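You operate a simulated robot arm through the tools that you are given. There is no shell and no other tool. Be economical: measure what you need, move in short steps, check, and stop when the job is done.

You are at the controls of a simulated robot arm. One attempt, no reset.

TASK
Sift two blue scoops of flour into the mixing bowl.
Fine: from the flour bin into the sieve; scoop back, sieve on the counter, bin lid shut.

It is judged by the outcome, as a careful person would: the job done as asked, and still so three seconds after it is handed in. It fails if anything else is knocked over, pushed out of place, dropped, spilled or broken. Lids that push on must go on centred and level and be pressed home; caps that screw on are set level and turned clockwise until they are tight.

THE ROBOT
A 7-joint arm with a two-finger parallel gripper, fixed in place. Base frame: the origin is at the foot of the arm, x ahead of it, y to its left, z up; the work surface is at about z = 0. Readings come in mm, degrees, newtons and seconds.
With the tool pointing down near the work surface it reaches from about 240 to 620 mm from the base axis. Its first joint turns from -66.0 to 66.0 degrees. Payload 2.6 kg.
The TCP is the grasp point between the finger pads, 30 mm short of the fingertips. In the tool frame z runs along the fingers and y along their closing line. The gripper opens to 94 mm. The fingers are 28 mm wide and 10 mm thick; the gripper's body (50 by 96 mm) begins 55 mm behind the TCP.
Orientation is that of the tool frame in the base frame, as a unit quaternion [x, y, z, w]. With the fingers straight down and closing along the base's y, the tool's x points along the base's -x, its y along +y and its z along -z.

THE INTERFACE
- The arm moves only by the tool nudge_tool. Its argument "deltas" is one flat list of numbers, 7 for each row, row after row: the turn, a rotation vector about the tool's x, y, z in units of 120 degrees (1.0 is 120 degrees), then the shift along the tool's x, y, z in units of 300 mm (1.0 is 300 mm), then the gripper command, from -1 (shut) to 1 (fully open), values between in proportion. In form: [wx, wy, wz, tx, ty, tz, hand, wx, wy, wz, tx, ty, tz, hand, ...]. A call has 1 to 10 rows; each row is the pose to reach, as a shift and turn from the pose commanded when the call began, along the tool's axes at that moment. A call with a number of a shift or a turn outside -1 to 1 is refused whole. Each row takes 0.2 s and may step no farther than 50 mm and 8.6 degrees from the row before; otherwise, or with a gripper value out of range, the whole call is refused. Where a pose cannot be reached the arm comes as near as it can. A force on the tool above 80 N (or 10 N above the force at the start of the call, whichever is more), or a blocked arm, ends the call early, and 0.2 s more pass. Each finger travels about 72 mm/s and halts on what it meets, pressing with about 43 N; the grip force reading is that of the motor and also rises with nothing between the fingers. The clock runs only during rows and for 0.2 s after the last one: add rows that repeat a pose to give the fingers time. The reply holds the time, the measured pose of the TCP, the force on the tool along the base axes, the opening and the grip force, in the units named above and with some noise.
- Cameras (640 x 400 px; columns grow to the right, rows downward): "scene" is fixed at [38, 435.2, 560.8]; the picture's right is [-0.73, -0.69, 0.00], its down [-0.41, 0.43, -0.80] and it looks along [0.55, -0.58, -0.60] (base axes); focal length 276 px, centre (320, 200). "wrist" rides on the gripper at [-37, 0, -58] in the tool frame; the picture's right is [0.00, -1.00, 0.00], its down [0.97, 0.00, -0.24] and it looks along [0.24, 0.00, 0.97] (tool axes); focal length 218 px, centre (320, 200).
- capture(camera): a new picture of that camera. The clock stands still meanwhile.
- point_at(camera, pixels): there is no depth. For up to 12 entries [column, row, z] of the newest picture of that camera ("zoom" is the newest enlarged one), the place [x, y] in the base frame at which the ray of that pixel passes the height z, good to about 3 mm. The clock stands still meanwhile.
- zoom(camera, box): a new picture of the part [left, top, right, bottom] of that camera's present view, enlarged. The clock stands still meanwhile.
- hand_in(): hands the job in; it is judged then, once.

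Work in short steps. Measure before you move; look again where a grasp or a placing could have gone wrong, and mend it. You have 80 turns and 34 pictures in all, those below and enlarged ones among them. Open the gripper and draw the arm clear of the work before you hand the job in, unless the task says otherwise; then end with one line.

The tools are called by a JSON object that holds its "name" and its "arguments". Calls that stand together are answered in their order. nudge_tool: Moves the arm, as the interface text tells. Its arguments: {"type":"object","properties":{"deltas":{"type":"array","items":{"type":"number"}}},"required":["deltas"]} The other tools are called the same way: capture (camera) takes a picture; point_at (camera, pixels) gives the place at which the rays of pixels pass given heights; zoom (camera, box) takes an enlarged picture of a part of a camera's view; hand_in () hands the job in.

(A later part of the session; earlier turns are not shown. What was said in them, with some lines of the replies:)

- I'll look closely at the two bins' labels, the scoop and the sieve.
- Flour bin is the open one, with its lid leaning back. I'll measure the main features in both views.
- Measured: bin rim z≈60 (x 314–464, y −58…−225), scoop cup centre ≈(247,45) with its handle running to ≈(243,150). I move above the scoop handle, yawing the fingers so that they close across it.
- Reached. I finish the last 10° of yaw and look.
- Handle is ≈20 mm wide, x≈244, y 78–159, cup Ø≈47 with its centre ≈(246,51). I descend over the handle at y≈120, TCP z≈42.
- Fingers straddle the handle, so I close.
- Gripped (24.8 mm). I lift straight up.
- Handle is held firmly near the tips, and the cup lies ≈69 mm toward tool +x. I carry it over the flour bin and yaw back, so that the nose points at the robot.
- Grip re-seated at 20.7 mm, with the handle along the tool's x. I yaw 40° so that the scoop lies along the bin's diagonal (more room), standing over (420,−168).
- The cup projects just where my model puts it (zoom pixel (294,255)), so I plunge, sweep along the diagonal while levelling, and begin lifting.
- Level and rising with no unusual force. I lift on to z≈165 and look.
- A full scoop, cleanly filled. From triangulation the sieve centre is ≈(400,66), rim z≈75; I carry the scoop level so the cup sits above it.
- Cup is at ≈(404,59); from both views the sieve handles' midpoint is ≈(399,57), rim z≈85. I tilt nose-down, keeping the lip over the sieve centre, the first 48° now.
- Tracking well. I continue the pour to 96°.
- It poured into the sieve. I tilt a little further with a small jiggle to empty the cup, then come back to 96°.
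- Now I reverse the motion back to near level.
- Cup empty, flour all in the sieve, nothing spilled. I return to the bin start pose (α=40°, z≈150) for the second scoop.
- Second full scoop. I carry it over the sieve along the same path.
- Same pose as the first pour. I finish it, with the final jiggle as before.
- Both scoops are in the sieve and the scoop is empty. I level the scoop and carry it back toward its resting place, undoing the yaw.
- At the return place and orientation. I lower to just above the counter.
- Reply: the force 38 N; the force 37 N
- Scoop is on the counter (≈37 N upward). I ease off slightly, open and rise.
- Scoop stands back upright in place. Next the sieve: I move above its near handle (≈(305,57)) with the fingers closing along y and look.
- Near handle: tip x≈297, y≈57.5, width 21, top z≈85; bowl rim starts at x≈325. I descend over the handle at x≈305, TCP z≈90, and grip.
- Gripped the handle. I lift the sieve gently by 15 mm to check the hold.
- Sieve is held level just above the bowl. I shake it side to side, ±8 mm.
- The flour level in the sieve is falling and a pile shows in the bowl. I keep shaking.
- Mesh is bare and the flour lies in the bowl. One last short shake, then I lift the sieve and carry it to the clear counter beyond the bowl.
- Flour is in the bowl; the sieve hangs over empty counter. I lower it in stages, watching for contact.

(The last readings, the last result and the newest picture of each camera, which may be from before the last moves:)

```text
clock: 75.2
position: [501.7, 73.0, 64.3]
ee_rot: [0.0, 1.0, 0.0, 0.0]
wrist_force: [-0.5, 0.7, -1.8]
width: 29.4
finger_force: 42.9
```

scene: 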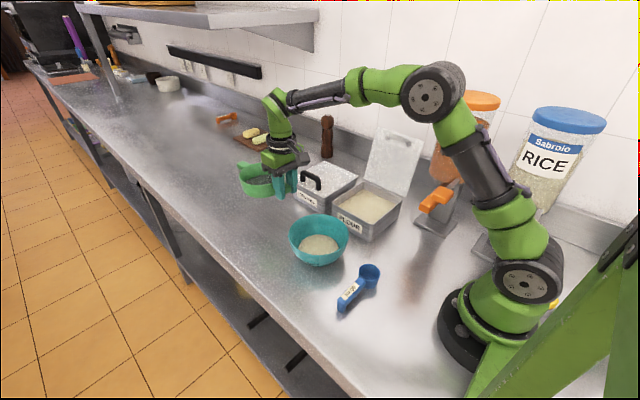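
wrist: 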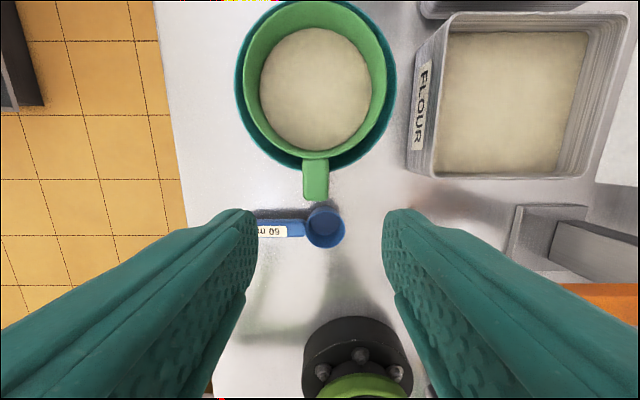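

No contact yet; I go on in small steps.

{"name": "nudge_tool", "arguments": {"deltas": [0, 0, 0, 0, 0, 0.008, -1, 0, 0, 0, 0, 0, 0.013, -1, 0, 0, 0, 0, 0, 0.013, -1]}}

{"name": "nudge_tool", "arguments": {"deltas": [0, 0, 0, 0, 0, 0.008, -1, 0, 0, 0, 0, 0, 0.013, -1, 0, 0, 0, 0, 0, 0.013, -1]}}

```text
clock: 76.0
position: [500.7, 73.0, 59.6]
ee_rot: [0.0, 1.0, 0.0, 0.0]
wrist_force: [0.0, 0.0, -1.4]
width: 29.5
finger_force: 43.2
```

```text
clock: 76.8
position: [501.2, 73.6, 56.6]
ee_rot: [0.0, 1.0, 0.0, 0.001]
wrist_force: [0.0, -0.2, -1.5]
width: 29.6
finger_force: 43.1
```

{"name": "nudge_tool", "arguments": {"deltas": [0, 0, 0, 0, 0, 0.007, -1, 0, 0, 0, 0, 0, 0.01, -1, 0, 0, 0, 0, 0, 0.01, -1]}}

{"name": "zoom", "arguments": {"camera": "scene", "box": [220, 140, 320, 230]}}

```text
clock: 77.6
position: [500.9, 73.2, 53.2]
ee_rot: [0.001, 1.0, 0.0, 0.0]
wrist_force: [0.4, -0.5, -1.6]
width: 29.5
finger_force: 42.6
```

```text
4.44 times, centred on (270, 185) of scene
```

zoom: 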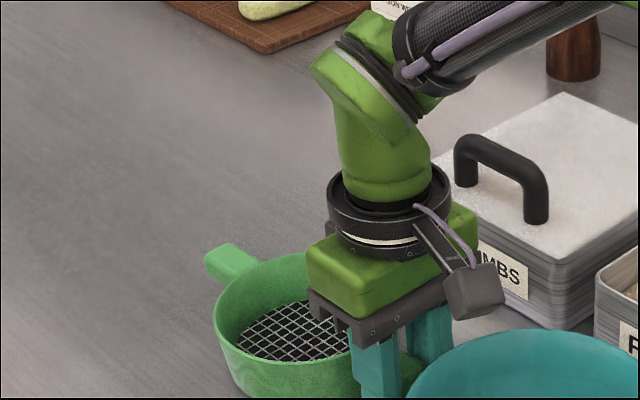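

Still hanging slightly above the counter, and the fingers are close to the bowl's edge (x≈485). I shift 15 mm further +x, then go on lowering.

{"name": "nudge_tool", "arguments": {"deltas": [0, 0, 0, -0.025, 0, 0, -1, 0, 0, 0, -0.05, 0, 0, -1, 0, 0, 0, -0.05, 0, 0.007, -1, 0, 0, 0, -0.05, 0, 0.012, -1, 0, 0, 0, -0.05, 0, 0.012, -1]}}

{"name": "nudge_tool", "arguments": {"deltas": [0, 0, 0, 0, 0, 0.006, -1, 0, 0, 0, 0, 0, 0.01, -1, 0, 0, 0, 0, 0, 0.01, -1]}}

{"name": "nudge_tool", "arguments": {"deltas": [0, 0, 0, 0, 0, 0.006, -1, 0, 0, 0, 0, 0, 0.01, -1, 0, 0, 0, 0, 0, 0.01, -1]}}

```text
clock: 78.8
position: [516.3, 75.1, 50.4]
ee_rot: [-0.001, 1.0, 0.0, 0.0]
wrist_force: [-0.3, 0.0, -2.2]
width: 29.3
finger_force: 42.5
```

```text
clock: 79.6
position: [515.2, 74.5, 47.7]
ee_rot: [0.0, 1.0, 0.0, 0.0]
wrist_force: [-0.7, 0.3, -2.1]
width: 29.5
finger_force: 43.0
```

```text
clock: 80.4
position: [515.9, 74.0, 42.7]
ee_rot: [0.0, 1.0, 0.0, -0.001]
wrist_force: [1.0, -0.4, -0.9]
width: 29.6
finger_force: 43.5
```

{"name": "nudge_tool", "arguments": {"deltas": [0, 0, 0, 0, 0, 0.006, -1, 0, 0, 0, 0, 0, 0.006, -1]}}

{"name": "nudge_tool", "arguments": {"deltas": [0, 0, 0, 0, 0, 0.006, -1, 0, 0, 0, 0, 0, 0.006, -1]}}

{"name": "nudge_tool", "arguments": {"deltas": [0, 0, 0, 0, 0, 0.006, -1, 0, 0, 0, 0, 0, 0.006, -1]}}

```text
clock: 81.0
position: [517.2, 73.6, 43.2]
ee_rot: [0.001, 1.0, -0.001, 0.001]
wrist_force: [-3.1, -0.9, 4.8]
width: 29.3
finger_force: 43.3
```

```text
clock: 81.6
position: [516.5, 74.2, 40.2]
ee_rot: [0.0, 1.0, 0.0, 0.002]
wrist_force: [2.6, -0.2, 10.1]
width: 29.4
finger_force: 42.8
```

```text
clock: 82.2
position: [516.6, 74.5, 40.7]
ee_rot: [0.001, 1.0, -0.001, 0.003]
wrist_force: [-6.5, -3.9, 30.2]
width: 29.7
finger_force: 43.1
```

Contact made. I ease up 3 mm, open, and rise clear.

{"name": "nudge_tool", "arguments": {"deltas": [0, 0, 0, 0, 0, -0.01, -1, 0, 0, 0, 0, 0, -0.01, -0.3, 0, 0, 0, 0, 0, -0.01, 0, 0, 0, 0, 0, 0, -0.01, 0.1, 0, 0, 0, 0, 0, -0.01, 0.1, 0, 0, 0, 0, 0, -0.06, 0.1, 0, 0, 0, 0, 0, -0.18, 0.1, 0, 0, 0, 0, 0, -0.34, 0.1, 0, 0, 0, 0, 0, -0.5, 0.1, 0, 0, 0, 0, 0, -0.66, 0.1]}}

{"name": "nudge_tool", "arguments": {"deltas": [0, 0, 0, 0, 0, -0.1, 0.1, 0, 0, 0, 0, 0, -0.2, 0.1, 0, 0, 0, 0.02, -0.12, -0.27, 0, 0, 0, 0, 0.06, -0.27, -0.27, -0.2, 0, 0, 0, 0.1, -0.42, -0.27, -0.4, 0, 0, 0, 0.14, -0.57, -0.27, -0.4, 0, 0, 0, 0.17, -0.68, -0.27, -0.4]}}

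{"name": "capture", "arguments": {"camera": "wrist"}}

```text
clock: 84.4
position: [514.4, 71.7, 235.7]
ee_rot: [0.0, 1.0, 0.001, 0.001]
wrist_force: [-0.1, 0.1, 0.2]
width: 51.5
finger_force: 0.2
```

```text
clock: 86.0
position: [462.6, -132.7, 314.7]
ee_rot: [0.0, 1.0, 0.0, 0.0]
wrist_force: [0.3, -0.5, 1.0]
width: 28.4
finger_force: 0.1
```

```text
2 pictures are left
```

wrist: 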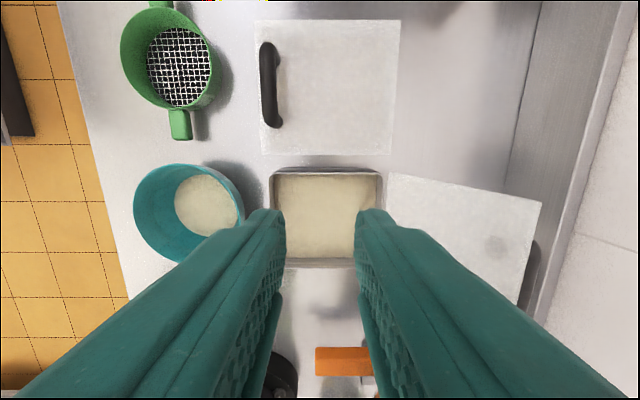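

Sieve and bowl look right. The lid is hinged at the back: top edge ≈ y −278, z≈231, x 314–472, with its handle behind in the middle. I'll straddle its top edge with open jaws at x≈460, beside the handle, and walk it closed.

{"name": "nudge_tool", "arguments": {"deltas": [0, 0, 0, 0.009, -0.1, 0, 0.5, 0, 0, 0, 0.009, -0.22, 0, 1, 0, 0, 0, 0.009, -0.35, 0, 1, 0, 0, 0, 0.009, -0.48, 0, 1, 0, 0, 0, 0.009, -0.48, 0, 1, 0, 0, 0, 0.009, -0.48, 0.1, 1, 0, 0, 0, 0.009, -0.48, 0.18, 1, 0, 0, 0, 0.009, -0.48, 0.21, 1, 0, 0, 0, 0.009, -0.48, 0.21, 1]}}

{"name": "zoom", "arguments": {"camera": "scene", "box": [320, 80, 450, 240]}}

```text
clock: 88.0
position: [463.1, -273.8, 253.7]
ee_rot: [0.0, 1.0, 0.0, 0.0]
wrist_force: [-0.3, 1.0, 0.0]
width: 94.1
finger_force: 0.1
```

```text
2.50 times, centred on (385, 160) of scene
```

zoom: 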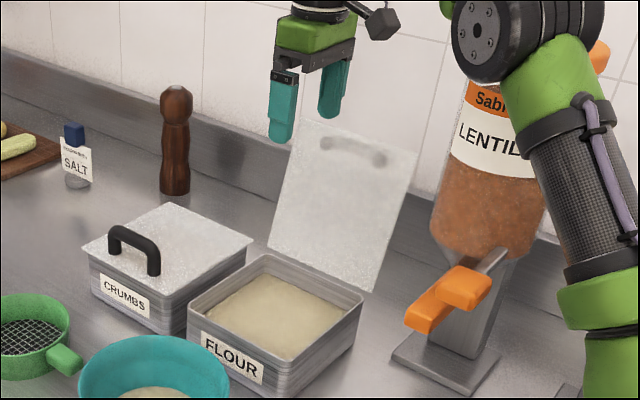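

Both jaws straddle the lid's top corner (zoom (297,120) ≈ x 468, y −270, z 230). I lower 18 mm, narrow to 60 mm and push the lid forward past upright.

{"name": "nudge_tool", "arguments": {"deltas": [0, 0, 0, 0, 0, 0.06, 0.277, 0, 0, 0, 0, 0, 0.06, 0.277, 0, 0, 0, 0, 0.04, 0.06, 0.277, 0, 0, 0, 0, 0.08, 0.058, 0.277, 0, 0, 0, 0, 0.12, 0.056, 0.277, 0, 0, 0, 0, 0.16, 0.054, 0.277, 0, 0, 0, 0, 0.19, 0.052, 0.277, 0, 0, 0, 0, 0.22, 0.05, 0.277]}}

{"name": "nudge_tool", "arguments": {"deltas": [0, 0, 0, 0, 0.02, 0, 0.277, 0, 0, 0, 0, 0.04, 0, 0.277, 0, 0, 0, 0, 0.06, 0, 0.277, 0, 0, 0, 0, 0.06, 0, 0.277]}}

```text
clock: 89.8
position: [462.1, -207.1, 240.9]
ee_rot: [0.0, 1.0, 0.001, 0.0]
wrist_force: [-0.3, -0.3, 0.0]
width: 60.2
finger_force: 0.5
```

```text
clock: 90.8
position: [461.6, -188.1, 240.7]
ee_rot: [0.0, 1.0, 0.0, 0.0]
wrist_force: [0.6, 0.4, 0.7]
width: 59.9
finger_force: 0.0
```

The lid should now be leaning on the front finger. I follow its arc down, keeping the front finger as a brake.

{"name": "nudge_tool", "arguments": {"deltas": [0, 0, 0, 0, 0, 0.04, 0.277, 0, 0, 0, 0, 0.02, 0.05, 0.277, 0, 0, 0, 0, 0.045, 0.063, 0.277, 0, 0, 0, 0, 0.066, 0.073, 0.277, 0, 0, 0, 0, 0.087, 0.083, 0.277, 0, 0, 0, 0, 0.107, 0.1, 0.277, 0, 0, 0, 0, 0.127, 0.117, 0.277, 0, 0, 0, 0, 0.163, 0.147, 0.277, 0, 0, 0, 0, 0.198, 0.183, 0.277, 0, 0, 0, 0, 0.23, 0.22, 0.277]}}

```text
clock: 93.0
position: [462.8, -120.6, 175.1]
ee_rot: [0.0, 1.0, 0.0, 0.0]
wrist_force: [0.0, 0.8, 0.8]
width: 60.4
finger_force: 0.4
```

{"name": "nudge_tool", "arguments": {"deltas": [0, 0, 0, 0, 0.016, 0.02, 0.277, 0, 0, 0, 0, 0.032, 0.04, 0.277, 0, 0, 0, 0, 0.055, 0.08, 0.277, 0, 0, 0, 0, 0.074, 0.12, 0.277, 0, 0, 0, 0, 0.089, 0.163, 0.277, 0, 0, 0, 0, 0.1, 0.195, 0.277, 0, 0, 0, 0, 0.1, 0.195, 0.277, 0, 0, 0, 0, 0.12, 0.195, 0.277, 0, 0, 0, 0, 0.15, 0.195, 0.277, 0, 0, 0, 0, 0.15, 0.195, 0.277]}}

```text
clock: 95.2
position: [461.2, -77.6, 114.0]
ee_rot: [0.001, 1.0, -0.001, 0.0]
wrist_force: [0.3, 0.6, -0.4]
width: 59.9
finger_force: 0.1
```

No load felt. I rise, close the fingers and probe down onto the lid at (455,−105) to confirm that it's shut and press it home.

{"name": "nudge_tool", "arguments": {"deltas": [0, 0, 0, 0, 0, -0.08, 0.277, 0, 0, 0, 0, 0, -0.16, -0.3, 0, 0, 0, 0.02, -0.05, -0.16, -1, 0, 0, 0, 0.02, -0.09, -0.16, -1, 0, 0, 0, 0.02, -0.09, -0.08, -1, 0, 0, 0, 0.02, -0.09, 0, -1, 0, 0, 0, 0.02, -0.09, 0.02, -1, 0, 0, 0, 0.02, -0.09, 0.02, -1]}}

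{"name": "nudge_tool", "arguments": {"deltas": [0, 0, 0, 0, 0, 0.01, -1, 0, 0, 0, 0, 0, 0.02, -1, 0, 0, 0, 0, 0, 0.02, -1]}}

{"name": "nudge_tool", "arguments": {"deltas": [0, 0, 0, 0, 0, 0.01, -1, 0, 0, 0, 0, 0, 0.02, -1, 0, 0, 0, 0, 0, 0.02, -1]}}

```text
clock: 97.0
position: [456.9, -101.5, 109.4]
ee_rot: [-0.001, 1.0, 0.0, 0.0]
wrist_force: [0.1, 0.5, 0.7]
width: 0.0
finger_force: 32.9
```

```text
clock: 97.8
position: [456.6, -103.0, 106.7]
ee_rot: [0.002, 1.0, 0.0, 0.002]
wrist_force: [-22.5, 3.0, 47.2]
width: 0.1
finger_force: 32.8
```

```text
clock: 98.3
position: [457.5, -102.4, 107.2]
ee_rot: [0.003, 1.0, 0.001, 0.003]
wrist_force: [-10.0, 1.4, 19.2]
width: 0.0
finger_force: 33.2
stopped in row 2: the force on the tool passed its limit (the readings are from after the stop); the commanded pose is now the measured one
```

Solid contact at fingertip z≈77: the lid is down and rigid under 80 N. I rise clear with the gripper opened and take the last picture.

{"name": "nudge_tool", "arguments": {"deltas": [0, 0, 0, 0, 0, -0.05, -1, 0, 0, 0, 0, 0, -0.18, -1, 0, 0, 0, 0, 0, -0.33, 0, 0, 0, 0, 0, 0, -0.48, 1, 0, 0, 0, 0, 0, -0.63, 1, 0, 0, 0, 0, -0.03, -0.78, 1, 0, 0, 0, 0.1, -0.08, -0.88, 1, 0, 0, 0, 0.2, -0.14, -0.92, 1, 0, 0, 0, 0.3, -0.17, -0.94, 1, 0, 0, 0, 0.38, -0.17, -0.94, 1]}}

{"name": "zoom", "arguments": {"camera": "scene", "box": [220, 140, 460, 320]}}

```text
clock: 100.5
position: [340.7, -152.3, 386.4]
ee_rot: [0.002, 1.0, 0.0, 0.003]
wrist_force: [-0.5, 0.9, -0.2]
width: 94.0
finger_force: 0.0
```

```text
2.22 times, centred on (340, 230) of scene
```

zoom: 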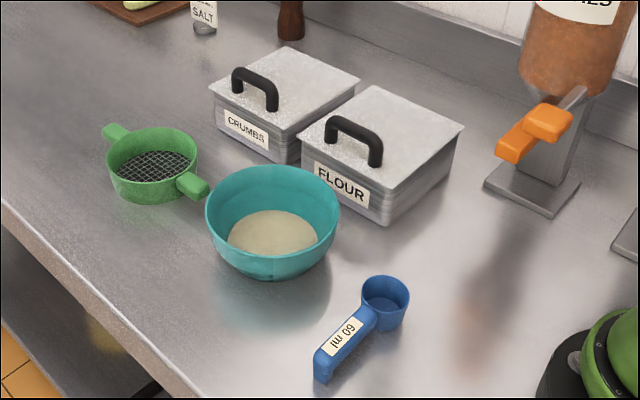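

The last picture shows the lid shut, the flour in the bowl, the sieve on the counter, the scoop back in its place, nothing spilled, and the arm clear.

{"name": "hand_in", "arguments": {}}

```text
The job is handed in.
```

Two blue scoops of flour are sifted into the mixing bowl; the scoop is back in its place, the empty sieve is on the counter, and the flour bin lid is shut.
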